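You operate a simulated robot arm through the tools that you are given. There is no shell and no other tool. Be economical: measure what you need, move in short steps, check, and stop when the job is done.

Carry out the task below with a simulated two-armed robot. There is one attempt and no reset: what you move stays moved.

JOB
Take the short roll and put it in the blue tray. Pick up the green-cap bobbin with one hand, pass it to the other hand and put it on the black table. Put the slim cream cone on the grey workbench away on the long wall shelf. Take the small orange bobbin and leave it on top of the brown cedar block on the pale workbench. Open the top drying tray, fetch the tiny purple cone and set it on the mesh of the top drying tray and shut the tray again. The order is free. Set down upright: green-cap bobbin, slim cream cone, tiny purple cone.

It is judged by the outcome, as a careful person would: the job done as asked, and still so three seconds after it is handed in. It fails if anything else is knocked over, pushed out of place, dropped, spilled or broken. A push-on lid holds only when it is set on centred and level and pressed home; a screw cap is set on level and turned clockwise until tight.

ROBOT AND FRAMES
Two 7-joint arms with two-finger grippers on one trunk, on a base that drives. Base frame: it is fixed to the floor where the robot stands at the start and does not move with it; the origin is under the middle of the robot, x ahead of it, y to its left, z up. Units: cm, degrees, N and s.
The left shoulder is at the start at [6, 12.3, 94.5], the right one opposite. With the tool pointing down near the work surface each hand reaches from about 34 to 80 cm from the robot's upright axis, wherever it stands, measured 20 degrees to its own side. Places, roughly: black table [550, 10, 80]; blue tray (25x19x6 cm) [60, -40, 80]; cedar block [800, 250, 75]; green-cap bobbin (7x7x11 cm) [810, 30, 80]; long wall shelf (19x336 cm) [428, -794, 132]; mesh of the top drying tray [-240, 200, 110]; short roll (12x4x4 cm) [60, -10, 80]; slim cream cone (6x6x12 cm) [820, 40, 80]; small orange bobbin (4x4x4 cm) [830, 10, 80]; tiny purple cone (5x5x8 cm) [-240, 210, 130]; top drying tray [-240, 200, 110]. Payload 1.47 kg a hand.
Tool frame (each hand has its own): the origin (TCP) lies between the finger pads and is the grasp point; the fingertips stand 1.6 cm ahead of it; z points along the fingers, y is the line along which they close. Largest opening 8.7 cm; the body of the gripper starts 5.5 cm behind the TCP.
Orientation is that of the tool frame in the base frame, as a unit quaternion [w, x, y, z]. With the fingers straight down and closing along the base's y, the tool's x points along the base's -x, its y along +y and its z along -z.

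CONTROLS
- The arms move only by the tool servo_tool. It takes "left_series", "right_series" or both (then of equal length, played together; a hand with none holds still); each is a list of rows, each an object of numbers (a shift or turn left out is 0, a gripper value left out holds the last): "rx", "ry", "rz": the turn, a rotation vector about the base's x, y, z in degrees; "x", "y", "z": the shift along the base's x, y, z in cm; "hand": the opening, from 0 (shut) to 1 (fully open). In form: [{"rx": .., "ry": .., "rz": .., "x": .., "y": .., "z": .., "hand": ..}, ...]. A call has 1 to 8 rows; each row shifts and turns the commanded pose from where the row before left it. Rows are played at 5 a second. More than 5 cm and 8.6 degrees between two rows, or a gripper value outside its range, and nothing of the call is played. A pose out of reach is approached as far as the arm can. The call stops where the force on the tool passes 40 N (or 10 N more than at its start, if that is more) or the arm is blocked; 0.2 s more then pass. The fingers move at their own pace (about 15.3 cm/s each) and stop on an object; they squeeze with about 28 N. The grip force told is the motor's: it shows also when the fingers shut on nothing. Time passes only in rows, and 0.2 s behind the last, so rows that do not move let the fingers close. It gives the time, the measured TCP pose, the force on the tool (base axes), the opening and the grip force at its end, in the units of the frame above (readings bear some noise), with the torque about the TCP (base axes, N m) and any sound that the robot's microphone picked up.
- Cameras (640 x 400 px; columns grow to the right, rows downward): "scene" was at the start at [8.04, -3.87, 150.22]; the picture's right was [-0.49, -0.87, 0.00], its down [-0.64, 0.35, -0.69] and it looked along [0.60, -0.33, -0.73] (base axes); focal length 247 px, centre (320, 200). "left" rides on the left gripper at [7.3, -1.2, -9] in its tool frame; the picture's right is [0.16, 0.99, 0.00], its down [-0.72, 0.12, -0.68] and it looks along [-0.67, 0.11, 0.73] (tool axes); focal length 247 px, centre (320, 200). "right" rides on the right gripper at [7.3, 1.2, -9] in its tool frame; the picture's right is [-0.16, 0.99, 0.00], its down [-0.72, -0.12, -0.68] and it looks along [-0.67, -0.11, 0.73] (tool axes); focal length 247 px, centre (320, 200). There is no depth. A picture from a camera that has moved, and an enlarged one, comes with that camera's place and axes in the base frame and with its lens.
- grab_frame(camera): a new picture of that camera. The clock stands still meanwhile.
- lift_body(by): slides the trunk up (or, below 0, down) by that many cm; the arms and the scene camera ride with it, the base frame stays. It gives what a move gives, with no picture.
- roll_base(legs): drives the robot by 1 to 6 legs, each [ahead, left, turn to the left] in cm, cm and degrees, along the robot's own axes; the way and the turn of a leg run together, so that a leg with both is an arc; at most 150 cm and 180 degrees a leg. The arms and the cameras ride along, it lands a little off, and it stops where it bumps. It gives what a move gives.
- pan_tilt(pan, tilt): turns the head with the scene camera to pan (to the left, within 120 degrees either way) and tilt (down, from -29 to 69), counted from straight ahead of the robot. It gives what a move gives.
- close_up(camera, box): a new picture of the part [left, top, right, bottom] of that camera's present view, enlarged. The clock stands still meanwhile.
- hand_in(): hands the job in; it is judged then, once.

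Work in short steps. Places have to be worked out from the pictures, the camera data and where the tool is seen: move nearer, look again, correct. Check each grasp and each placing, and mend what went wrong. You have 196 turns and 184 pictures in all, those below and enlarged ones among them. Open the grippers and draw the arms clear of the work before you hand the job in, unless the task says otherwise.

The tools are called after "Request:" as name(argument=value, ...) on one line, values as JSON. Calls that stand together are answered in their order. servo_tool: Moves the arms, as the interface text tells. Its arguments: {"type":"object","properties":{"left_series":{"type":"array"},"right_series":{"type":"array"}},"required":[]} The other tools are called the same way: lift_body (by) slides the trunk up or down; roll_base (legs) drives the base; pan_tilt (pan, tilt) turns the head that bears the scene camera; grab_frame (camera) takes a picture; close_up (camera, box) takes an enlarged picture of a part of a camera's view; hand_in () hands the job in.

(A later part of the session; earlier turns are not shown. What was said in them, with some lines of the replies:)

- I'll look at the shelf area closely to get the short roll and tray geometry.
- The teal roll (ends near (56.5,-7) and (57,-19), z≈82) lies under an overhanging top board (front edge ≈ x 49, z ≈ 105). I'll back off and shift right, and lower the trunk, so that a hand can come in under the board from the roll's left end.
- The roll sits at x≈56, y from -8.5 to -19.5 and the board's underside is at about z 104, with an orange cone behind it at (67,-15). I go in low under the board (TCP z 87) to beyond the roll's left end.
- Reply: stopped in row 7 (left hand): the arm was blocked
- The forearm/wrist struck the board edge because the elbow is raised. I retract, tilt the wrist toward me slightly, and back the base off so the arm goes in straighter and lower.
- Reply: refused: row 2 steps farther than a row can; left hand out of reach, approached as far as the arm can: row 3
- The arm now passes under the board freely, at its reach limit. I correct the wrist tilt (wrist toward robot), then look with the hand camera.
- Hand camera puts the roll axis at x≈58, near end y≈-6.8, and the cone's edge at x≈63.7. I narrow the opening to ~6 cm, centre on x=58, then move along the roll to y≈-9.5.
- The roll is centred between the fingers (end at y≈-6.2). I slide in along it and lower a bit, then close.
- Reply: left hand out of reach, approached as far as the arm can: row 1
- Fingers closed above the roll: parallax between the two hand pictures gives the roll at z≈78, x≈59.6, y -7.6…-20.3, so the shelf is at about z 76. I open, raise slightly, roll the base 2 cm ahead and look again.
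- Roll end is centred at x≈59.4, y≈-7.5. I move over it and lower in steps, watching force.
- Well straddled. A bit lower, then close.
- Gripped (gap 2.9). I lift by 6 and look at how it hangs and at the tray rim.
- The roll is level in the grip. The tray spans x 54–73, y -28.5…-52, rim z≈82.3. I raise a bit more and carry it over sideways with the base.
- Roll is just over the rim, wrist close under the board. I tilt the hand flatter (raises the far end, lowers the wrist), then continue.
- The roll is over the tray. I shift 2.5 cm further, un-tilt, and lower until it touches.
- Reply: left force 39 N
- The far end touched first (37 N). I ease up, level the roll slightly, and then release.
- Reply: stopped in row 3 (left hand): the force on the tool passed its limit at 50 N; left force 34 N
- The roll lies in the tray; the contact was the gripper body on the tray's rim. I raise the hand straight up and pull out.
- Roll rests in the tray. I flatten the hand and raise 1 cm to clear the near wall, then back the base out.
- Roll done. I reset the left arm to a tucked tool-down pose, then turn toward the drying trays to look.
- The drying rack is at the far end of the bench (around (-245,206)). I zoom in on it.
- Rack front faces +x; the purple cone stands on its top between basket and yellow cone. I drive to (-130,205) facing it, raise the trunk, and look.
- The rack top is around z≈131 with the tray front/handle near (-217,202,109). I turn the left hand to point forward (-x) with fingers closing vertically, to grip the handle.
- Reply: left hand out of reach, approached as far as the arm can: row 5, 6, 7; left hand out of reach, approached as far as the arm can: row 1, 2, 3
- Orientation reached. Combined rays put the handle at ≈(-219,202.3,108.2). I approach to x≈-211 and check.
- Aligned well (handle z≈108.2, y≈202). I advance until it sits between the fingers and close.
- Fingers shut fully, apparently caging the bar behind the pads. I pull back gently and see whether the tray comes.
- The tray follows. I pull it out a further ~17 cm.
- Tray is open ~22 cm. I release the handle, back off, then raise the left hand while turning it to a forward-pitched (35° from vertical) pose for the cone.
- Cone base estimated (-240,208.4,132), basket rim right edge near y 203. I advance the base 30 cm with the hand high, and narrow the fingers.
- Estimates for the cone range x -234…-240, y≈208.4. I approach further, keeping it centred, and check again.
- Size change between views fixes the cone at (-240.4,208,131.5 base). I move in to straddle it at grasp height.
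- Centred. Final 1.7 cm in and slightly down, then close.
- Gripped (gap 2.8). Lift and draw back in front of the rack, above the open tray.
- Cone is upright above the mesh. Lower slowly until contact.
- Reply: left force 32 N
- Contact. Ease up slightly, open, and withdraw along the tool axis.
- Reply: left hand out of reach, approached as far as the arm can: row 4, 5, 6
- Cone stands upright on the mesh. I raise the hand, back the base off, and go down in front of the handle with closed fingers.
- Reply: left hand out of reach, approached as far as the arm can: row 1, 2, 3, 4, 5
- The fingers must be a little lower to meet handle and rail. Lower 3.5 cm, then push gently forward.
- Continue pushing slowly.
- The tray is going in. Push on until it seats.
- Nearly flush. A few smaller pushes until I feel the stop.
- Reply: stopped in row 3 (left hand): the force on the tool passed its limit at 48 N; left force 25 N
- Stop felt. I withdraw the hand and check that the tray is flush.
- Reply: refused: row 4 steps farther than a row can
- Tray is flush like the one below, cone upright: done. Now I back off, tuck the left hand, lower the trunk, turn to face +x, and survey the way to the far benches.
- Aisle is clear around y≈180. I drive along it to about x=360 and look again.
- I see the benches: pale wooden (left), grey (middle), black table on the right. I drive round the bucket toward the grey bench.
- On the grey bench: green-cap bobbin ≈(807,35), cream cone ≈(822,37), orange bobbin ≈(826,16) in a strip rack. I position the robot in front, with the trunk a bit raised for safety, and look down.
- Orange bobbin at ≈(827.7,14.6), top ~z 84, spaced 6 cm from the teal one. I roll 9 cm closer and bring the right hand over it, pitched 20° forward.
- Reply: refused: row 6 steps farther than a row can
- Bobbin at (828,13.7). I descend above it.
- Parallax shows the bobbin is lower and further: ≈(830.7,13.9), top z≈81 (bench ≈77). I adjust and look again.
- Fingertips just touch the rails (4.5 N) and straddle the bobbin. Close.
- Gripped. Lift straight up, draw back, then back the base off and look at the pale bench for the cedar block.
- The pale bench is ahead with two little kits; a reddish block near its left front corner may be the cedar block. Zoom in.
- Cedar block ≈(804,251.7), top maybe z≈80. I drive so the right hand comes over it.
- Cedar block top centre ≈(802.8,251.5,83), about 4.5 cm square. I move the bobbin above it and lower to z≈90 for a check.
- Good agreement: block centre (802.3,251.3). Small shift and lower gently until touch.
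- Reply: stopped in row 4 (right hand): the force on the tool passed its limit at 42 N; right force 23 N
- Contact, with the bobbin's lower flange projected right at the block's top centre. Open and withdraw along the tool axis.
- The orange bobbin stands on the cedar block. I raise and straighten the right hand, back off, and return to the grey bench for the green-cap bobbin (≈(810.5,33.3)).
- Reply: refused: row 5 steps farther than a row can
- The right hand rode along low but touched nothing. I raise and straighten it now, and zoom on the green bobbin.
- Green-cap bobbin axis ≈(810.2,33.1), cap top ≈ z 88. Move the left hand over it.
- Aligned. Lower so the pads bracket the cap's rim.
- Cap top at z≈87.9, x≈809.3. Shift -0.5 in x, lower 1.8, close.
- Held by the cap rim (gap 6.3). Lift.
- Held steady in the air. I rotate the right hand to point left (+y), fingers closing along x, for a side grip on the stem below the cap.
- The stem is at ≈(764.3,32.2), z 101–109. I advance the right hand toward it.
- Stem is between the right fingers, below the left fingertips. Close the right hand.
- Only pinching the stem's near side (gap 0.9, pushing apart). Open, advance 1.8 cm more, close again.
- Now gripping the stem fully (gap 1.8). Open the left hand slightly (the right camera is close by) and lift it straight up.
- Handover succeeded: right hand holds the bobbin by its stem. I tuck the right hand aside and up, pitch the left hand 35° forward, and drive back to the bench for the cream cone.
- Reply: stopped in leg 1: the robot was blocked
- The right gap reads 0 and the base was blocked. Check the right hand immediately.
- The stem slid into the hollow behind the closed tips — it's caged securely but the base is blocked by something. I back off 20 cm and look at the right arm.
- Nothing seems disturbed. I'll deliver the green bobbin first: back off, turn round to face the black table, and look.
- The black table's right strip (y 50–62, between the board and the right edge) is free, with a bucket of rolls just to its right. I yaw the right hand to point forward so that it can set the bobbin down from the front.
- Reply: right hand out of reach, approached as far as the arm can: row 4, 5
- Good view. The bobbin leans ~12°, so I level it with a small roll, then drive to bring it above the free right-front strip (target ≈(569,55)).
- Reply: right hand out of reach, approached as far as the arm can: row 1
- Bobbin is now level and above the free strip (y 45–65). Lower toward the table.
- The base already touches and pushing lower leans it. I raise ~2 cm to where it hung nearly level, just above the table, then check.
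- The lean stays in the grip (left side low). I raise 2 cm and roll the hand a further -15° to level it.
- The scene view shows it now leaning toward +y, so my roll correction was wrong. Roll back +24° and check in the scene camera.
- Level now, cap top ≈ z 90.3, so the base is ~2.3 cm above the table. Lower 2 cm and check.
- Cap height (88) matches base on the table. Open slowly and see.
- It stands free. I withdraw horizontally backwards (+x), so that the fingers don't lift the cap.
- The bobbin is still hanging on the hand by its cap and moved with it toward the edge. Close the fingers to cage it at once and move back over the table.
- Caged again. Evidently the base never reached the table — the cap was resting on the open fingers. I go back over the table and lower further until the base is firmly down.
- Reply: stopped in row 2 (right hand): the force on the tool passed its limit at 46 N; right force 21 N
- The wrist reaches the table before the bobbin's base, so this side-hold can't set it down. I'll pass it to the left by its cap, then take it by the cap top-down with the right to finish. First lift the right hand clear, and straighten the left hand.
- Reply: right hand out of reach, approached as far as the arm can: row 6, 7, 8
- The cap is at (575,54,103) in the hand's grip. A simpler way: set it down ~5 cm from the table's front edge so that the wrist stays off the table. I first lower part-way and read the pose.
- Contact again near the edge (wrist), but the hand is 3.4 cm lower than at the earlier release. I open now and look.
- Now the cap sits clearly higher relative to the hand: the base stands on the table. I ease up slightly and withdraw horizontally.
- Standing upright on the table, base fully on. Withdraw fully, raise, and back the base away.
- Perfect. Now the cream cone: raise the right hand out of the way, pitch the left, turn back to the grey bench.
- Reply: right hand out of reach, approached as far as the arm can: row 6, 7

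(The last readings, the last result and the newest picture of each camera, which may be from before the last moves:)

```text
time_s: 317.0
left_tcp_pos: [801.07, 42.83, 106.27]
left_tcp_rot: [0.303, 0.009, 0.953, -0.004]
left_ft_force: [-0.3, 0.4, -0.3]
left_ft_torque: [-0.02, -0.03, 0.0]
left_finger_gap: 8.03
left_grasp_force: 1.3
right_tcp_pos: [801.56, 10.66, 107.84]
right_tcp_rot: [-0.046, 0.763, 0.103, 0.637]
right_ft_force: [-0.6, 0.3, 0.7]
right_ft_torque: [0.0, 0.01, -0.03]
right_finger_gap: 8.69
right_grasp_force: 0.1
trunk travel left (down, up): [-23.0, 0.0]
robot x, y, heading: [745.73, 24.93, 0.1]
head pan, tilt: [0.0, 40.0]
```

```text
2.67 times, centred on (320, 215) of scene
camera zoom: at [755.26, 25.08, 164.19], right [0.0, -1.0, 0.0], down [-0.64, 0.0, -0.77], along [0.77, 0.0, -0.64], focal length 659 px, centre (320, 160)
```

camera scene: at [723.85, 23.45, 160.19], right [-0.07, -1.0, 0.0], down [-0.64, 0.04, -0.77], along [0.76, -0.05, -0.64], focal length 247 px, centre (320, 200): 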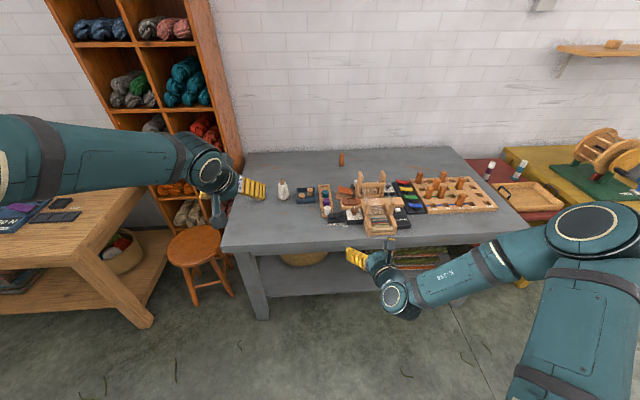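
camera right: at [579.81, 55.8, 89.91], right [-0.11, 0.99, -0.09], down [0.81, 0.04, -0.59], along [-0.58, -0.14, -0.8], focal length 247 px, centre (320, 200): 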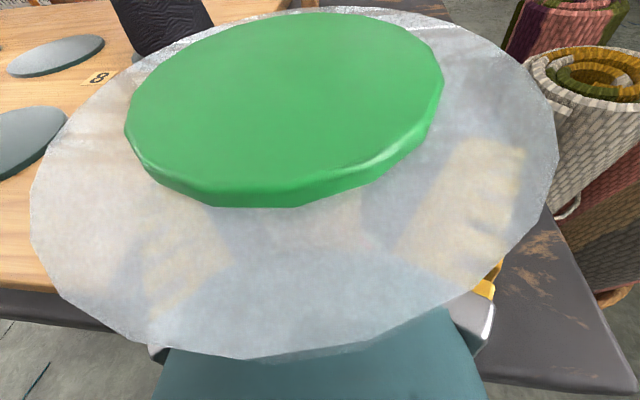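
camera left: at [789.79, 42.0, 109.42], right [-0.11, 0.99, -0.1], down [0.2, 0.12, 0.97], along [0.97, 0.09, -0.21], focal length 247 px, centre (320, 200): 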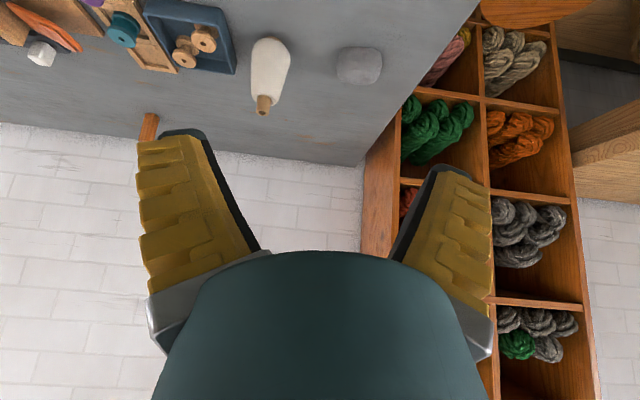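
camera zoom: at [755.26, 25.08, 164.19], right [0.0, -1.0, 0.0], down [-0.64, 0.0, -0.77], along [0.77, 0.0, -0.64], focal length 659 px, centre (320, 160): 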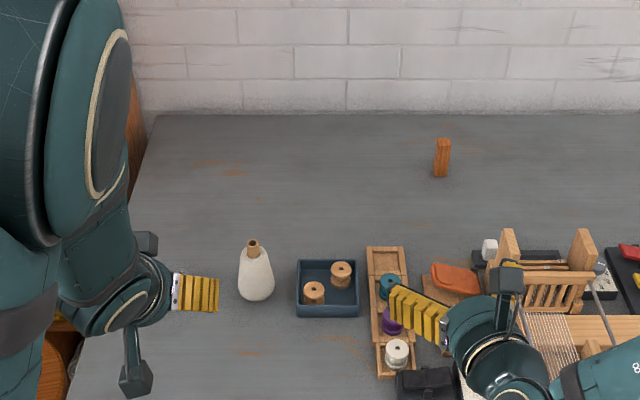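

Cream cone base ≈(825.7,35.1,77). Approach to (815,35,92) and check alignment.

Request:
servo_tool(left_series=[{"y": -4, "x": 2.5}, {"y": -3.7, "x": 2.5}, {"x": 3, "z": -3.5}, {"x": 3, "z": -3.5}, {"x": 3, "z": -3.5}, {"z": -3.5}])

Request:
grab_frame(camera="left")

```text
time_s: 318.4
left_tcp_pos: [814.82, 35.19, 92.14]
left_tcp_rot: [0.302, 0.01, 0.953, -0.006]
left_ft_force: [1.5, -0.4, 0.6]
left_ft_torque: [0.02, 0.04, 0.0]
left_finger_gap: 8.03
left_grasp_force: 1.3
right_tcp_pos: [801.64, 10.63, 107.77]
right_tcp_rot: [-0.046, 0.763, 0.102, 0.637]
right_ft_force: [-0.1, -0.8, -0.2]
right_ft_torque: [-0.02, 0.01, -0.01]
right_finger_gap: 8.71
right_grasp_force: 0.0
trunk travel left (down, up): [-23.0, 0.0]
robot x, y, heading: [745.8, 25.0, 0.2]
head pan, tilt: [0.0, 40.0]
```

```text
38 pictures are left
camera left: at [803.57, 34.34, 95.09], right [-0.11, 0.99, -0.09], down [0.2, 0.12, 0.97], along [0.97, 0.09, -0.21], focal length 247 px, centre (320, 200)
```

left: 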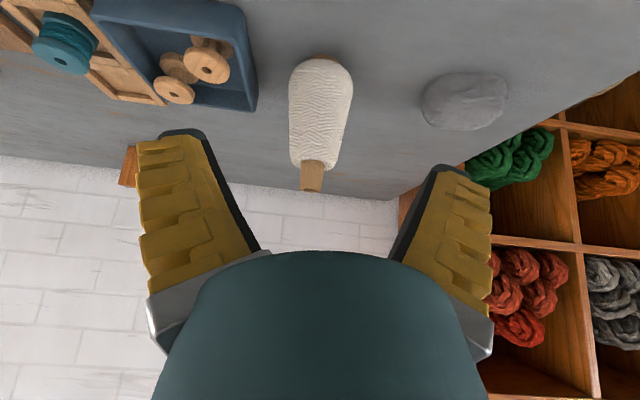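

Aligned. Move in to straddle the cone at about a third to half height.

Request:
servo_tool(left_series=[{"x": 3, "z": -2.5}, {"x": 3, "z": -2.5}, {"x": 2.5, "z": -2}, {"x": 2, "z": -1.5}])

Request:
grab_frame(camera="left")

```text
time_s: 319.4
left_tcp_pos: [825.43, 35.2, 84.03]
left_tcp_rot: [0.304, 0.01, 0.952, -0.005]
left_ft_force: [-2.2, 0.4, 12.3]
left_ft_torque: [0.02, 0.07, 0.01]
left_finger_gap: 8.03
left_grasp_force: 1.6
right_tcp_pos: [801.51, 10.5, 107.91]
right_tcp_rot: [-0.046, 0.762, 0.103, 0.638]
right_ft_force: [-1.1, 0.3, -0.2]
right_ft_torque: [-0.01, 0.01, 0.02]
right_finger_gap: 8.69
right_grasp_force: 0.1
trunk travel left (down, up): [-23.0, 0.0]
robot x, y, heading: [745.92, 24.94, -0.1]
head pan, tilt: [0.0, 40.0]
```

```text
37 pictures are left
camera left: at [814.06, 34.24, 86.94], right [-0.11, 0.99, -0.1], down [0.2, 0.12, 0.97], along [0.97, 0.09, -0.21], focal length 247 px, centre (320, 200)
```

left: 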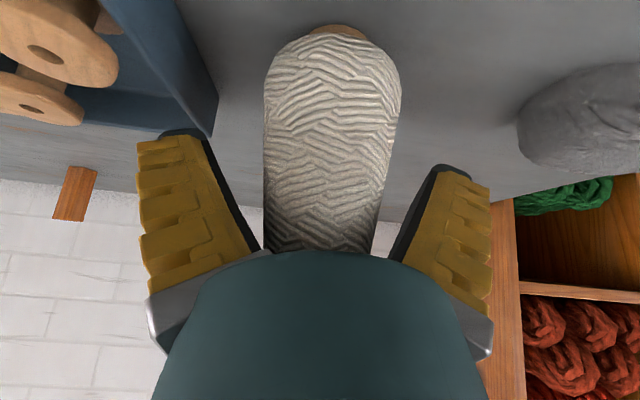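

Palm touches the cone's tip (12 N). Back off 1 cm along the tool, then close.

Request:
servo_tool(left_series=[{"x": -0.6, "z": 0.9}, {"hand": 0.4}, {"hand": 0}, {}, {}])

Request:
grab_frame(camera="left")

```text
time_s: 320.6
left_tcp_pos: [824.93, 35.32, 84.42]
left_tcp_rot: [0.303, 0.01, 0.953, -0.005]
left_ft_force: [0.7, -0.1, 0.8]
left_ft_torque: [-0.02, 0.0, 0.0]
left_finger_gap: 4.64
left_grasp_force: 28.5
right_tcp_pos: [801.74, 10.6, 107.89]
right_tcp_rot: [-0.046, 0.763, 0.103, 0.637]
right_ft_force: [-0.4, 0.4, 0.1]
right_ft_torque: [0.01, 0.0, -0.01]
right_finger_gap: 8.72
right_grasp_force: 0.1
trunk travel left (down, up): [-23.0, 0.0]
robot x, y, heading: [745.71, 24.95, 0.2]
head pan, tilt: [0.0, 40.0]
```

```text
36 pictures are left
camera left: at [813.44, 34.35, 87.53], right [-0.11, 0.99, -0.09], down [0.2, 0.11, 0.97], along [0.97, 0.09, -0.21], focal length 247 px, centre (320, 200)
```

left: 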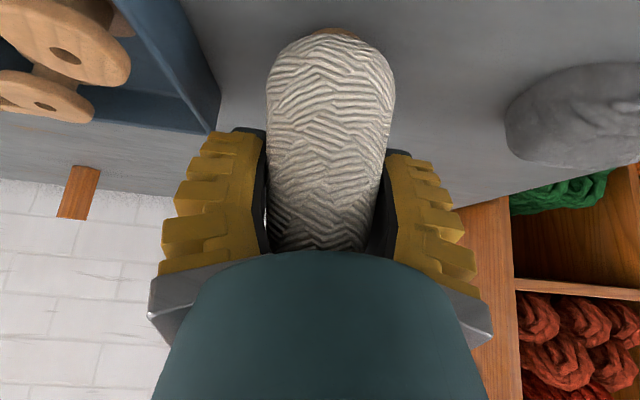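

Gripped (gap 4.6, base ~7.4 below TCP). Lift, back off, turn to face -y and look for the route to the long shelf.

Request:
servo_tool(left_series=[{"z": 2}, {"z": 4.5}, {"z": 4.5}, {"z": 4.5}, {"z": 4.5}, {"x": -4}, {"x": -4}])

Request:
roll_base(legs=[[-80, 0, 0], [0, 0, -90]])

Request:
pan_tilt(pan=0, tilt=15)

Request:
grab_frame(camera="scene")

```text
time_s: 322.2
left_tcp_pos: [816.44, 34.94, 104.5]
left_tcp_rot: [0.303, 0.01, 0.953, -0.005]
left_ft_force: [1.0, 0.6, -2.0]
left_ft_torque: [-0.02, -0.04, -0.02]
left_finger_gap: 4.63
left_grasp_force: 27.9
right_tcp_pos: [801.44, 10.63, 107.73]
right_tcp_rot: [-0.046, 0.763, 0.103, 0.637]
right_ft_force: [1.0, 0.2, 0.5]
right_ft_torque: [0.01, 0.01, -0.01]
right_finger_gap: 8.7
right_grasp_force: 0.0
trunk travel left (down, up): [-23.0, 0.0]
robot x, y, heading: [745.68, 25.02, 0.1]
head pan, tilt: [0.0, 40.0]
```

```text
time_s: 330.1
left_tcp_pos: [679.26, -45.33, 104.53]
left_tcp_rot: [0.214, 0.67, 0.678, -0.214]
left_ft_force: [-0.5, 0.6, -1.0]
left_ft_torque: [0.02, -0.03, -0.03]
left_finger_gap: 4.59
left_grasp_force: 27.8
right_tcp_pos: [654.63, -31.16, 107.83]
right_tcp_rot: [0.411, 0.619, -0.458, 0.489]
right_ft_force: [0.2, 0.8, -0.3]
right_ft_torque: [0.0, 0.01, 0.01]
right_finger_gap: 8.69
right_grasp_force: 0.0
trunk travel left (down, up): [-23.0, 0.0]
robot x, y, heading: [667.24, 25.1, -88.1]
head pan, tilt: [0.0, 40.0]
```

```text
time_s: 331.0
left_tcp_pos: [679.41, -45.33, 104.65]
left_tcp_rot: [0.214, 0.67, 0.678, -0.213]
left_ft_force: [-0.2, 0.5, -1.2]
left_ft_torque: [-0.01, 0.01, 0.01]
left_finger_gap: 4.58
left_grasp_force: 28.3
right_tcp_pos: [654.63, -31.11, 107.75]
right_tcp_rot: [0.41, 0.619, -0.457, 0.49]
right_ft_force: [1.1, 0.3, 0.3]
right_ft_torque: [0.03, -0.01, -0.03]
right_finger_gap: 8.66
right_grasp_force: 0.1
trunk travel left (down, up): [-23.0, 0.0]
robot x, y, heading: [667.23, 24.71, -87.8]
head pan, tilt: [0.0, 15.0]
```

```text
35 pictures are left
camera scene: at [667.55, 14.79, 168.13], right [-1.0, -0.03, 0.0], down [-0.01, 0.26, -0.97], along [0.03, -0.97, -0.26], focal length 247 px, centre (320, 200)
```

scene: 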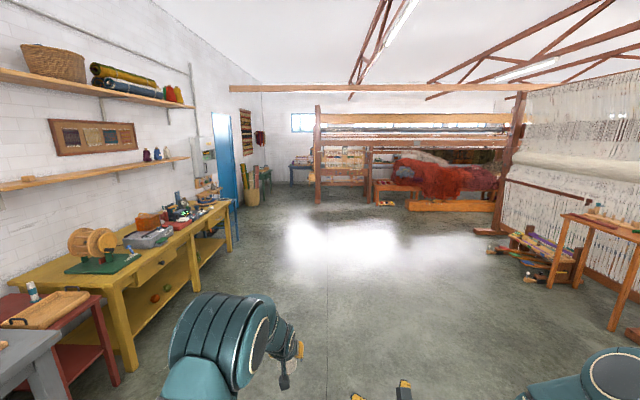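

Clear corridor. I drive ~370 cm along -y and look again.

Request:
roll_base(legs=[[0, 0, -2], [130, 0, 0], [130, 0, 0], [110, 0, 0]])

Request:
grab_frame(camera="scene")

```text
time_s: 349.2
left_tcp_pos: [680.78, -413.32, 104.54]
left_tcp_rot: [0.211, 0.68, 0.668, -0.217]
left_ft_force: [-0.1, 0.2, -1.1]
left_ft_torque: [-0.02, 0.02, 0.03]
left_finger_gap: 4.62
left_grasp_force: 27.6
right_tcp_pos: [656.51, -398.37, 107.68]
right_tcp_rot: [0.416, 0.613, -0.465, 0.484]
right_ft_force: [0.4, 0.5, 0.1]
right_ft_torque: [0.0, 0.04, 0.01]
right_finger_gap: 8.72
right_grasp_force: 0.1
trunk travel left (down, up): [-23.0, 0.0]
robot x, y, heading: [670.66, -342.34, -90.1]
head pan, tilt: [0.0, 15.0]
```

```text
34 pictures are left
camera scene: at [670.77, -352.9, 168.13], right [-1.0, 0.0, 0.0], down [0.0, 0.26, -0.97], along [0.0, -0.97, -0.26], focal length 247 px, centre (320, 200)
```

scene: 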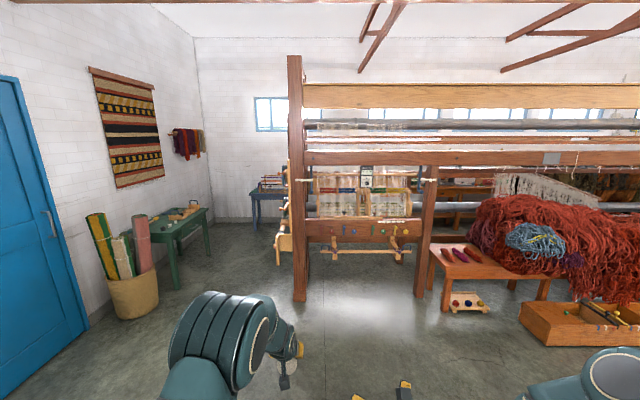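

The big loom stands across; its end post is at x≈692, green table at x>815. I pass at x≈757 and look behind the loom.

Request:
roll_base(legs=[[60, 87, 0], [120, 0, 0]])

Request:
pan_tilt(pan=-40, tilt=10)

Request:
grab_frame(camera="scene")

```text
time_s: 362.9
left_tcp_pos: [763.86, -595.76, 104.39]
left_tcp_rot: [0.209, 0.686, 0.662, -0.218]
left_ft_force: [-1.1, 0.1, -1.0]
left_ft_torque: [0.01, 0.03, 0.01]
left_finger_gap: 4.64
left_grasp_force: 27.8
right_tcp_pos: [739.72, -580.5, 107.7]
right_tcp_rot: [0.422, 0.608, -0.472, 0.48]
right_ft_force: [-0.4, 0.7, -0.3]
right_ft_torque: [0.0, 0.0, 0.02]
right_finger_gap: 8.71
right_grasp_force: 0.1
trunk travel left (down, up): [-23.0, 0.0]
robot x, y, heading: [754.8, -524.68, -91.0]
head pan, tilt: [0.0, 15.0]
```

```text
time_s: 364.0
left_tcp_pos: [763.79, -595.79, 104.49]
left_tcp_rot: [0.209, 0.686, 0.662, -0.219]
left_ft_force: [0.1, 1.0, -2.0]
left_ft_torque: [-0.04, 0.02, 0.01]
left_finger_gap: 4.63
left_grasp_force: 27.7
right_tcp_pos: [739.78, -580.53, 107.64]
right_tcp_rot: [0.421, 0.609, -0.471, 0.48]
right_ft_force: [-0.5, 0.7, -0.3]
right_ft_torque: [0.01, 0.01, 0.0]
right_finger_gap: 8.7
right_grasp_force: 0.0
trunk travel left (down, up): [-23.0, 0.0]
robot x, y, heading: [754.99, -524.7, -90.7]
head pan, tilt: [-40.0, 10.0]
```

```text
33 pictures are left
camera scene: at [748.84, -532.83, 168.95], right [-0.76, 0.65, 0.0], down [0.11, 0.13, -0.98], along [-0.64, -0.75, -0.17], focal length 247 px, centre (320, 200)
```

scene: 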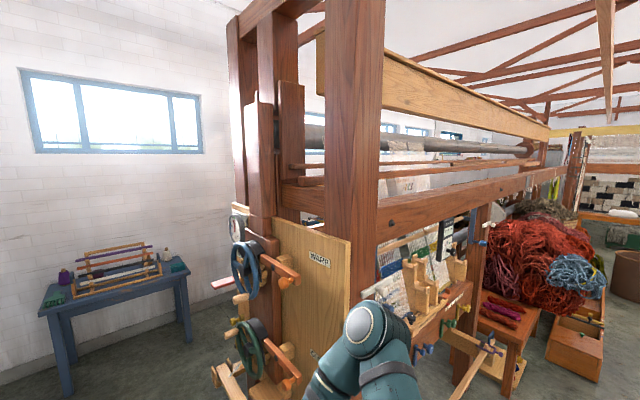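

Request:
roll_base(legs=[[0, 12, 1], [130, 0, 0]])

Request:
pan_tilt(pan=-75, tilt=12)

Request:
grab_frame(camera="scene")

```text
time_s: 372.2
left_tcp_pos: [775.99, -732.78, 104.46]
left_tcp_rot: [0.21, 0.682, 0.666, -0.218]
left_ft_force: [-0.1, -0.3, -1.9]
left_ft_torque: [0.02, 0.02, -0.01]
left_finger_gap: 4.61
left_grasp_force: 28.1
right_tcp_pos: [752.0, -717.7, 107.75]
right_tcp_rot: [0.419, 0.61, -0.469, 0.482]
right_ft_force: [0.3, -0.6, -0.9]
right_ft_torque: [0.03, -0.03, -0.01]
right_finger_gap: 8.71
right_grasp_force: 0.1
trunk travel left (down, up): [-23.0, 0.0]
robot x, y, heading: [766.55, -661.74, -90.5]
head pan, tilt: [-40.0, 10.0]
```

```text
time_s: 373.2
left_tcp_pos: [776.06, -732.8, 104.48]
left_tcp_rot: [0.21, 0.683, 0.665, -0.218]
left_ft_force: [0.6, -0.3, -2.5]
left_ft_torque: [-0.02, 0.04, 0.02]
left_finger_gap: 4.6
left_grasp_force: 28.4
right_tcp_pos: [752.07, -717.52, 107.78]
right_tcp_rot: [0.419, 0.611, -0.469, 0.481]
right_ft_force: [-0.7, 0.5, 0.4]
right_ft_torque: [0.01, -0.02, 0.01]
right_finger_gap: 8.71
right_grasp_force: 0.1
trunk travel left (down, up): [-23.0, 0.0]
robot x, y, heading: [766.68, -661.79, -90.4]
head pan, tilt: [-75.0, 12.0]
```

```text
32 pictures are left
camera scene: at [757.63, -665.17, 168.63], right [-0.25, 0.97, 0.0], down [0.2, 0.05, -0.98], along [-0.95, -0.25, -0.21], focal length 247 px, centre (320, 200)
```

scene: 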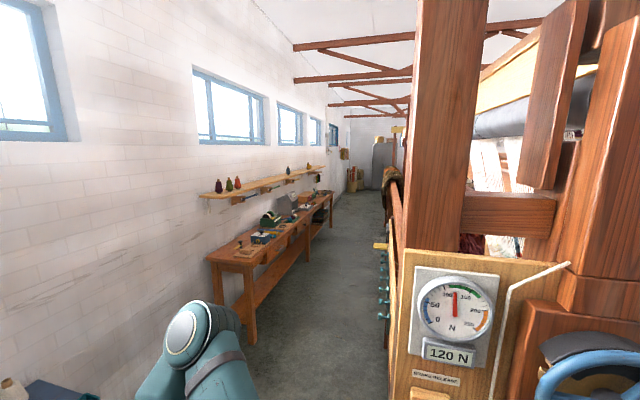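

A corridor runs behind the loom with a bench (front y≈-758) and the long shelf above it (x 260–596, front ≈-785); free shelf space at x≈470–550. I raise the left hand above shelf level and fold the right hand down and back, here in the open.

Request:
servo_tool(left_series=[{"z": 4.5}, {"z": 4.5}, {"z": 4.5}, {"z": 4.5}, {"z": 4.5}, {"z": 4.5}, {"z": 4.5}, {"z": 4.5}], right_series=[{"rx": 7.9, "y": 1.8}, {"rx": 7.9, "y": 1.8}, {"rx": 7.9, "y": 1.8}, {"rx": 7.9, "y": 1.8}, {"rx": 7.9, "y": 1.8}, {"rx": 7.9, "y": 1.8}, {"rx": 7.9, "y": 1.8}, {"rx": 7.9, "y": 1.8}])

Request:
pan_tilt(pan=-20, tilt=25)

Request:
grab_frame(camera="scene")

```text
time_s: 375.0
left_tcp_pos: [775.83, -732.56, 140.42]
left_tcp_rot: [0.21, 0.683, 0.665, -0.217]
left_ft_force: [-0.4, 0.6, -0.6]
left_ft_torque: [-0.05, -0.02, -0.03]
left_finger_gap: 4.62
left_grasp_force: 27.6
right_tcp_pos: [755.28, -702.35, 99.53]
right_tcp_rot: [0.025, 0.739, -0.644, 0.195]
right_ft_force: [-0.3, 0.6, 0.1]
right_ft_torque: [-0.01, 0.01, 0.03]
right_finger_gap: 8.71
right_grasp_force: 0.0
right hand out of reach, approached as far as the arm can: row 1, 2, 3
trunk travel left (down, up): [-23.0, 0.0]
robot x, y, heading: [766.61, -661.57, -90.4]
head pan, tilt: [-75.0, 12.0]
```

```text
time_s: 376.2
left_tcp_pos: [776.01, -732.76, 140.27]
left_tcp_rot: [0.21, 0.683, 0.665, -0.218]
left_ft_force: [0.0, 0.7, -1.1]
left_ft_torque: [-0.03, -0.02, 0.01]
left_finger_gap: 4.59
left_grasp_force: 28.0
right_tcp_pos: [755.36, -702.44, 99.67]
right_tcp_rot: [0.026, 0.739, -0.644, 0.196]
right_ft_force: [0.2, 0.4, -0.4]
right_ft_torque: [0.03, 0.01, 0.01]
right_finger_gap: 8.7
right_grasp_force: 0.1
trunk travel left (down, up): [-23.0, 0.0]
robot x, y, heading: [766.81, -661.77, -90.6]
head pan, tilt: [-20.0, 25.0]
```

```text
31 pictures are left
camera scene: at [763.44, -671.44, 166.52], right [-0.94, 0.35, 0.0], down [0.15, 0.4, -0.91], along [-0.32, -0.85, -0.42], focal length 247 px, centre (320, 200)
```

scene: 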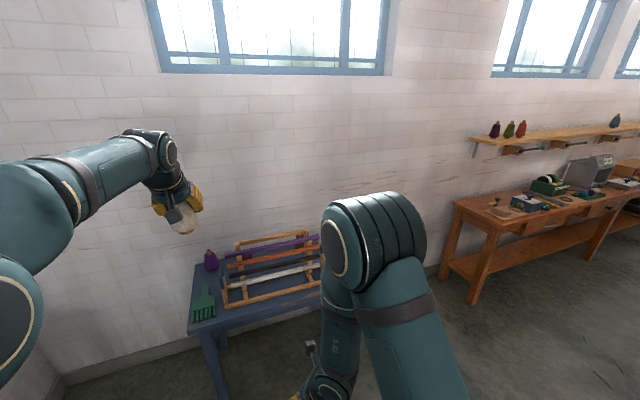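

Shelf top ≈ z 133–134; free gap between the red cone (x≈560) and a teal one (x≈436). I raise/retract the left hand a bit and strafe along the corridor to about x=496.

Request:
servo_tool(left_series=[{"z": 3, "y": 3}, {"z": 2, "y": 3}, {"y": 3}])

Request:
roll_base(legs=[[42, 0, 0.6], [0, -135, 0]])

Request:
pan_tilt(pan=-50, tilt=25)

Request:
grab_frame(camera="scene")

```text
time_s: 377.0
left_tcp_pos: [775.92, -723.57, 145.5]
left_tcp_rot: [0.21, 0.683, 0.665, -0.218]
left_ft_force: [0.2, 1.4, -2.0]
left_ft_torque: [-0.03, 0.02, -0.01]
left_finger_gap: 4.59
left_grasp_force: 28.2
right_tcp_pos: [755.57, -702.31, 99.66]
right_tcp_rot: [0.025, 0.739, -0.644, 0.197]
right_ft_force: [-0.4, 0.2, 0.4]
right_ft_torque: [0.01, 0.03, -0.01]
right_finger_gap: 8.71
right_grasp_force: 0.2
trunk travel left (down, up): [-23.0, 0.0]
robot x, y, heading: [766.4, -661.4, -90.3]
head pan, tilt: [-20.0, 25.0]
```

```text
time_s: 390.9
left_tcp_pos: [646.57, -768.67, 145.55]
left_tcp_rot: [0.212, 0.675, 0.673, -0.215]
left_ft_force: [0.4, 0.5, -0.7]
left_ft_torque: [-0.02, 0.01, 0.0]
left_finger_gap: 4.54
left_grasp_force: 27.9
right_tcp_pos: [625.62, -747.79, 99.64]
right_tcp_rot: [0.024, 0.746, -0.637, 0.195]
right_ft_force: [0.0, 0.2, -1.0]
right_ft_torque: [0.0, -0.01, -0.01]
right_finger_gap: 8.73
right_grasp_force: 0.1
trunk travel left (down, up): [-23.0, 0.0]
robot x, y, heading: [635.8, -706.79, -89.0]
head pan, tilt: [-20.0, 25.0]
```

```text
time_s: 391.9
left_tcp_pos: [646.56, -768.68, 145.48]
left_tcp_rot: [0.213, 0.675, 0.673, -0.216]
left_ft_force: [0.9, -0.1, -1.0]
left_ft_torque: [0.0, 0.0, 0.01]
left_finger_gap: 4.53
left_grasp_force: 28.2
right_tcp_pos: [625.66, -747.83, 99.68]
right_tcp_rot: [0.023, 0.746, -0.636, 0.196]
right_ft_force: [-0.4, -0.7, -0.1]
right_ft_torque: [0.03, 0.03, 0.0]
right_finger_gap: 8.69
right_grasp_force: 0.0
trunk travel left (down, up): [-23.0, 0.0]
robot x, y, heading: [635.96, -707.03, -89.1]
head pan, tilt: [-50.0, 25.0]
```

```text
30 pictures are left
camera scene: at [629.03, -713.97, 166.51], right [-0.66, 0.75, 0.0], down [0.32, 0.28, -0.91], along [-0.68, -0.59, -0.42], focal length 247 px, centre (320, 200)
```

scene: 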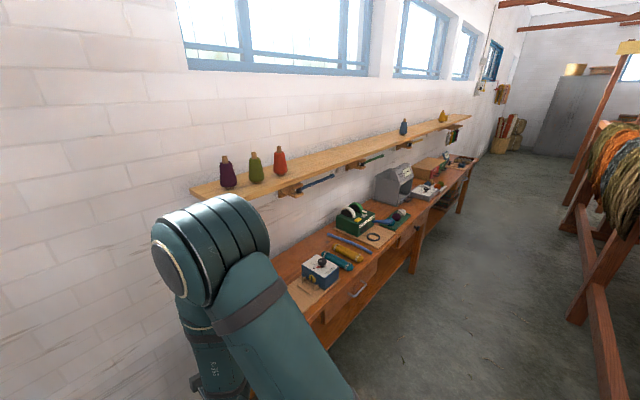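

Path clear; I strafe another 123 cm so the left hand arrives near x≈522.

Request:
roll_base(legs=[[0, -123, -1]])

Request:
pan_tilt(pan=15, tilt=25)

Request:
grab_frame(camera="scene")

Request:
grab_frame(camera="left")

```text
time_s: 402.8
left_tcp_pos: [522.66, -769.07, 145.51]
left_tcp_rot: [0.209, 0.687, 0.661, -0.219]
left_ft_force: [0.1, 1.1, -2.2]
left_ft_torque: [-0.02, 0.0, -0.02]
left_finger_gap: 4.5
left_grasp_force: 27.7
right_tcp_pos: [502.4, -747.36, 99.68]
right_tcp_rot: [0.027, 0.734, -0.649, 0.195]
right_ft_force: [-0.8, -1.0, 0.3]
right_ft_torque: [-0.02, 0.03, 0.02]
right_finger_gap: 8.72
right_grasp_force: 0.0
trunk travel left (down, up): [-23.0, 0.0]
robot x, y, heading: [513.97, -707.03, -91.2]
head pan, tilt: [-50.0, 25.0]
```

```text
time_s: 404.2
left_tcp_pos: [522.58, -768.95, 145.6]
left_tcp_rot: [0.208, 0.687, 0.661, -0.219]
left_ft_force: [0.5, 0.6, -1.3]
left_ft_torque: [-0.02, 0.02, 0.06]
left_finger_gap: 4.49
left_grasp_force: 28.0
right_tcp_pos: [502.38, -747.21, 99.6]
right_tcp_rot: [0.027, 0.735, -0.649, 0.195]
right_ft_force: [-0.2, -0.2, -0.2]
right_ft_torque: [-0.03, 0.02, -0.02]
right_finger_gap: 8.7
right_grasp_force: 0.0
trunk travel left (down, up): [-23.0, 0.0]
robot x, y, heading: [514.09, -706.89, -91.1]
head pan, tilt: [15.0, 25.0]
```

```text
29 pictures are left
camera scene: at [516.23, -716.82, 166.51], right [-0.97, -0.24, 0.0], down [-0.1, 0.41, -0.91], along [0.22, -0.88, -0.42], focal length 247 px, centre (320, 200)
```

scene: 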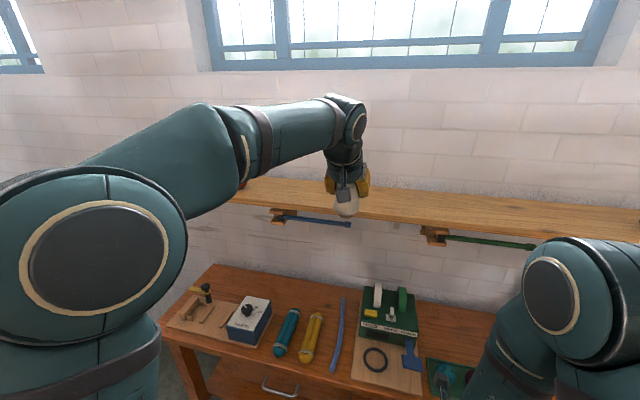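

```text
28 pictures are left
camera left: at [521.65, -757.81, 148.63], right [0.99, 0.09, -0.09], down [0.11, -0.2, 0.97], along [0.07, -0.97, -0.21], focal length 247 px, centre (320, 200)
```

left: 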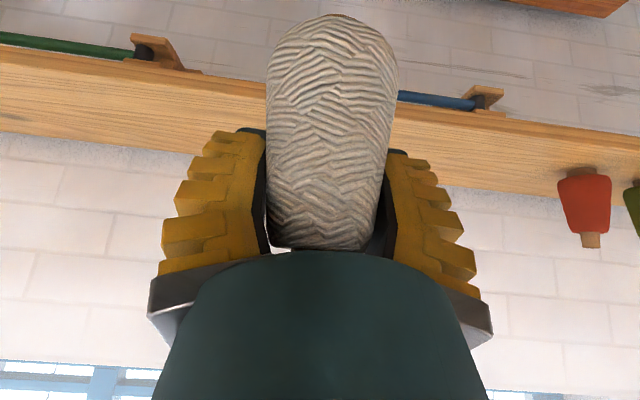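

Request:
close_up(camera="scene", box=[360, 160, 520, 260])

Request:
close_up(camera="left", box=[0, 20, 260, 200])

```text
4.00 times, centred on (440, 210) of scene
camera zoom: at [516.23, -716.82, 166.51], right [-0.97, -0.24, 0.0], down [-0.1, 0.41, -0.91], along [0.22, -0.88, -0.42], focal length 989 px, centre (-160, 160)
```

zoom: 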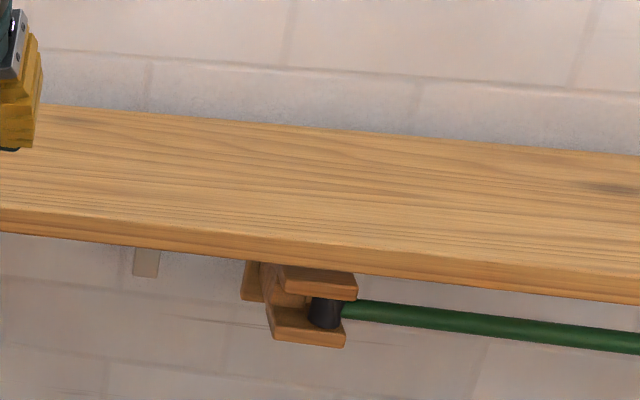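

```text
2.22 times, centred on (130, 110) of left
camera zoom: at [521.65, -757.81, 148.63], right [0.99, 0.09, -0.09], down [0.11, -0.2, 0.97], along [0.07, -0.97, -0.21], focal length 549 px, centre (742, 400)
```

zoom: 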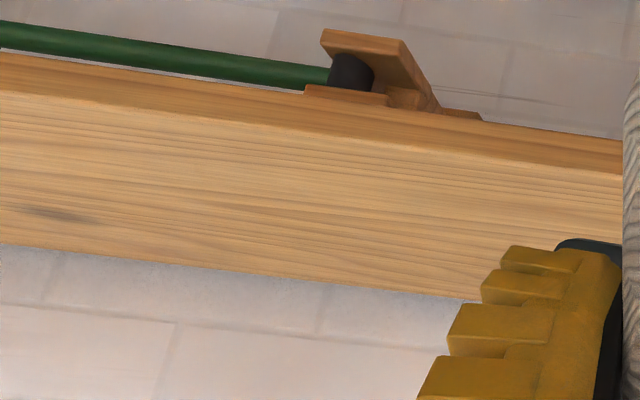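

Geometry solved: shelf top z≈132.8, front y≈-782, back ≈-803. Drive ahead 13 cm, then extend to y≈-791 with the cone at x≈522.

Request:
roll_base(legs=[[13, 0, 1]])

Request:
servo_tool(left_series=[{"y": -3}, {"y": -3}, {"y": -2.5}])

Request:
grab_frame(camera="left")

```text
time_s: 405.5
left_tcp_pos: [523.56, -781.72, 145.49]
left_tcp_rot: [0.21, 0.681, 0.668, -0.216]
left_ft_force: [0.6, -0.8, -1.9]
left_ft_torque: [-0.01, 0.02, 0.0]
left_finger_gap: 4.49
left_grasp_force: 28.1
right_tcp_pos: [502.91, -760.4, 99.6]
right_tcp_rot: [0.025, 0.74, -0.643, 0.196]
right_ft_force: [-0.3, -1.3, -0.7]
right_ft_torque: [0.0, 0.01, 0.02]
right_finger_gap: 8.68
right_grasp_force: 0.1
trunk travel left (down, up): [-23.0, 0.0]
robot x, y, heading: [513.61, -719.82, -90.0]
head pan, tilt: [15.0, 25.0]
```

```text
time_s: 406.3
left_tcp_pos: [523.49, -790.17, 145.36]
left_tcp_rot: [0.209, 0.681, 0.667, -0.216]
left_ft_force: [-0.5, 0.4, 0.0]
left_ft_torque: [0.03, 0.02, -0.01]
left_finger_gap: 4.51
left_grasp_force: 28.2
right_tcp_pos: [502.82, -760.52, 99.53]
right_tcp_rot: [0.025, 0.74, -0.643, 0.196]
right_ft_force: [0.5, -0.3, -0.1]
right_ft_torque: [0.01, -0.01, 0.03]
right_finger_gap: 8.71
right_grasp_force: 0.0
trunk travel left (down, up): [-23.0, 0.0]
robot x, y, heading: [513.83, -719.9, -90.0]
head pan, tilt: [15.0, 25.0]
```

```text
25 pictures are left
camera left: at [522.35, -778.99, 148.48], right [0.99, 0.11, -0.09], down [0.11, -0.2, 0.97], along [0.09, -0.97, -0.21], focal length 247 px, centre (320, 200)
```

left: 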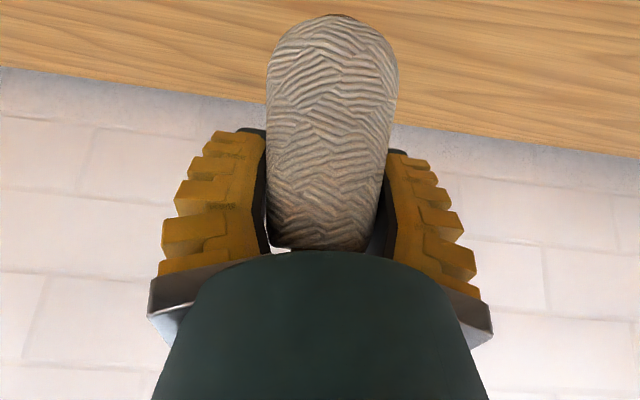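

Cone is over the shelf's middle. Lower gently to contact.

Request:
servo_tool(left_series=[{"z": -2, "y": -0.6}, {"z": -1.3}, {"z": -0.7}, {"z": -0.5}, {"z": -0.4}])

```text
time_s: 407.5
left_tcp_pos: [523.55, -790.69, 140.58]
left_tcp_rot: [0.21, 0.681, 0.667, -0.217]
left_ft_force: [-0.1, 0.1, -1.1]
left_ft_torque: [-0.02, 0.01, -0.01]
left_finger_gap: 4.5
left_grasp_force: 28.0
right_tcp_pos: [502.91, -760.48, 99.61]
right_tcp_rot: [0.024, 0.74, -0.643, 0.196]
right_ft_force: [0.3, 0.0, -0.4]
right_ft_torque: [-0.02, -0.02, 0.01]
right_finger_gap: 8.67
right_grasp_force: 0.0
trunk travel left (down, up): [-23.0, 0.0]
robot x, y, heading: [513.65, -719.54, -90.5]
head pan, tilt: [15.0, 25.0]
```

Request:
servo_tool(left_series=[{"z": -0.4}, {"z": -0.4}, {"z": -0.3}])

Request:
grab_frame(camera="left")

```text
time_s: 408.3
left_tcp_pos: [523.52, -790.71, 139.51]
left_tcp_rot: [0.21, 0.681, 0.667, -0.217]
left_ft_force: [0.4, 0.2, -1.0]
left_ft_torque: [-0.01, -0.02, 0.0]
left_finger_gap: 4.48
left_grasp_force: 27.4
right_tcp_pos: [502.85, -760.43, 99.59]
right_tcp_rot: [0.026, 0.74, -0.643, 0.197]
right_ft_force: [0.0, -0.4, -0.1]
right_ft_torque: [-0.04, 0.0, 0.0]
right_finger_gap: 8.68
right_grasp_force: 0.1
trunk travel left (down, up): [-23.0, 0.0]
robot x, y, heading: [513.53, -719.99, -90.2]
head pan, tilt: [15.0, 25.0]
```

```text
24 pictures are left
camera left: at [522.46, -779.65, 142.59], right [0.99, 0.11, -0.09], down [0.11, -0.2, 0.97], along [0.09, -0.97, -0.21], focal length 247 px, centre (320, 200)
```

left: 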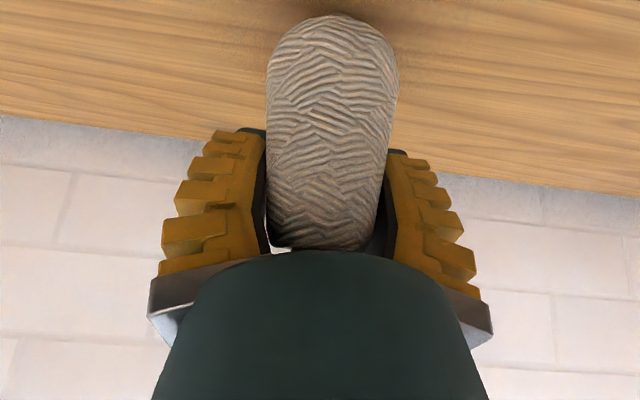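

Request:
servo_tool(left_series=[{"z": -0.4}, {"z": -0.3}, {"z": -0.3}, {"z": -0.3}])

```text
time_s: 409.3
left_tcp_pos: [523.6, -790.8, 138.83]
left_tcp_rot: [0.213, 0.68, 0.666, -0.222]
left_ft_force: [3.4, -5.8, 27.6]
left_ft_torque: [0.32, -0.22, -0.07]
left_finger_gap: 4.53
left_grasp_force: 27.8
right_tcp_pos: [502.92, -760.24, 99.71]
right_tcp_rot: [0.025, 0.74, -0.643, 0.196]
right_ft_force: [-1.3, -0.2, -0.4]
right_ft_torque: [0.0, -0.04, 0.03]
right_finger_gap: 8.72
right_grasp_force: 0.1
trunk travel left (down, up): [-23.0, 0.0]
robot x, y, heading: [514.05, -719.79, -90.0]
head pan, tilt: [15.0, 25.0]
```

Contact at TCP z 138.8. Ease, open, and back out along the tool axis.

Request:
servo_tool(left_series=[{"z": 0.4}, {"hand": 0.65}, {"hand": 0.9}, {"y": 0.6, "z": 0.9}, {"y": 1.4, "z": 2}, {"y": 1.4, "z": 2}, {"y": 2.5, "z": 3}, {"y": 3, "z": 3}])

Request:
grab_frame(camera="left")

Request:
grab_frame(camera="scene")

```text
time_s: 411.1
left_tcp_pos: [523.8, -781.78, 149.32]
left_tcp_rot: [0.21, 0.681, 0.667, -0.217]
left_ft_force: [-0.9, 0.1, 0.5]
left_ft_torque: [0.0, 0.04, 0.0]
left_finger_gap: 8.02
left_grasp_force: 0.9
right_tcp_pos: [502.82, -760.33, 99.55]
right_tcp_rot: [0.025, 0.741, -0.642, 0.195]
right_ft_force: [-0.3, 0.0, 1.4]
right_ft_torque: [-0.01, -0.02, 0.03]
right_finger_gap: 8.69
right_grasp_force: 0.1
trunk travel left (down, up): [-23.0, 0.0]
robot x, y, heading: [514.27, -720.01, -90.3]
head pan, tilt: [15.0, 25.0]
```

```text
23 pictures are left
camera left: at [522.51, -770.68, 152.41], right [0.99, 0.11, -0.09], down [0.12, -0.2, 0.97], along [0.09, -0.97, -0.21], focal length 247 px, centre (320, 200)
```

left: 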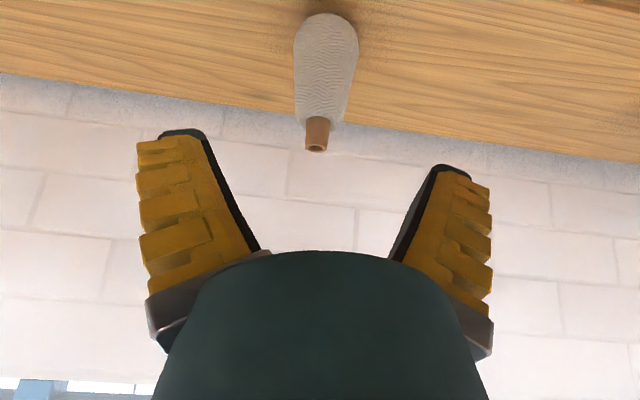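

```text
22 pictures are left
camera scene: at [516.33, -729.53, 166.53], right [-0.97, -0.26, 0.0], down [-0.11, 0.41, -0.91], along [0.23, -0.88, -0.42], focal length 247 px, centre (320, 200)
```

scene: 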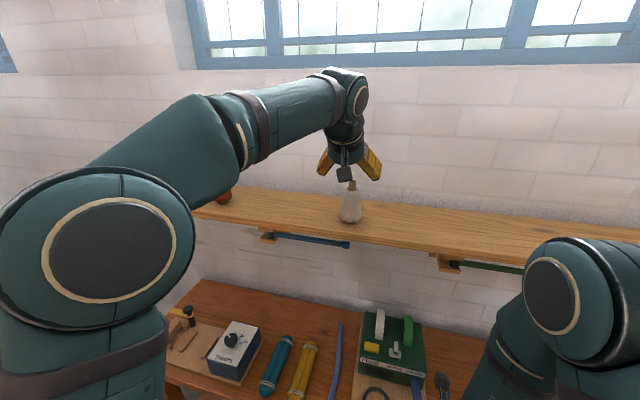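

The cream cone stands upright on the shelf. I draw the arm clear and roll back a little, then check once more.

Request:
servo_tool(left_series=[{"y": 3, "z": 2}, {"y": 4}, {"y": 4}])

Request:
roll_base(legs=[[-13, 0, 0]])

Request:
close_up(camera="scene", box=[180, 140, 460, 320])

```text
time_s: 411.9
left_tcp_pos: [523.74, -770.63, 151.7]
left_tcp_rot: [0.21, 0.681, 0.667, -0.217]
left_ft_force: [-0.5, 0.8, 0.5]
left_ft_torque: [-0.03, 0.01, 0.0]
left_finger_gap: 8.04
left_grasp_force: 1.5
right_tcp_pos: [502.9, -760.28, 99.58]
right_tcp_rot: [0.026, 0.74, -0.643, 0.196]
right_ft_force: [-0.6, 0.1, 0.4]
right_ft_torque: [0.0, 0.02, -0.05]
right_finger_gap: 8.74
right_grasp_force: 0.0
trunk travel left (down, up): [-23.0, 0.0]
robot x, y, heading: [513.88, -719.9, -89.9]
head pan, tilt: [15.0, 25.0]
```

```text
time_s: 413.1
left_tcp_pos: [523.79, -757.96, 151.55]
left_tcp_rot: [0.211, 0.681, 0.667, -0.217]
left_ft_force: [-0.7, 0.1, 0.3]
left_ft_torque: [0.0, 0.02, 0.0]
left_finger_gap: 8.04
left_grasp_force: 1.6
right_tcp_pos: [502.87, -747.56, 99.65]
right_tcp_rot: [0.025, 0.74, -0.643, 0.196]
right_ft_force: [1.0, 0.2, 0.0]
right_ft_torque: [-0.03, 0.0, 0.0]
right_finger_gap: 8.71
right_grasp_force: 0.0
trunk travel left (down, up): [-23.0, 0.0]
robot x, y, heading: [513.95, -707.05, -89.9]
head pan, tilt: [15.0, 25.0]
```

```text
2.22 times, centred on (320, 230) of scene
camera zoom: at [516.29, -716.81, 166.52], right [-0.97, -0.26, 0.0], down [-0.11, 0.41, -0.91], along [0.23, -0.88, -0.42], focal length 550 px, centre (320, 133)
```

zoom: 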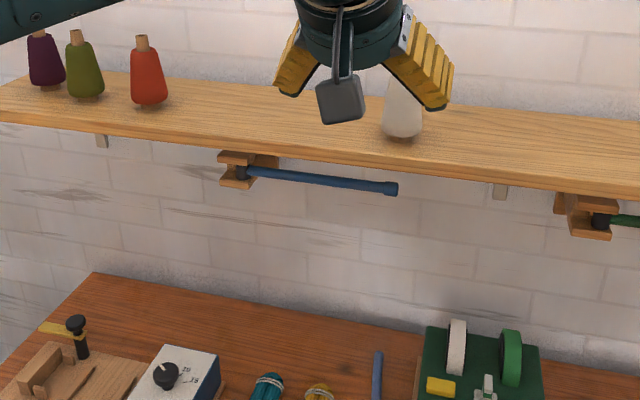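

All five placements have been made and checked, both grippers are open and empty, and the arms are clear. I hand the job in.

Request:
hand_in()

```text
The job is handed in.
```

All five items are in place, and nothing else looked disturbed in the pictures I took:
- **Short roll:** it lies in the blue tray.
- **Green-cap bobbin:** it stands upright on the black table, about 2 cm from the front edge. The left hand picked it up, passed it to the right, and the right set it down.
- **Cream cone:** it stands upright on the long wall shelf.
- **Orange bobbin:** it stands on top of the cedar block.
- **Purple cone:** it stands upright on the mesh of the top drying tray, and the tray is shut.
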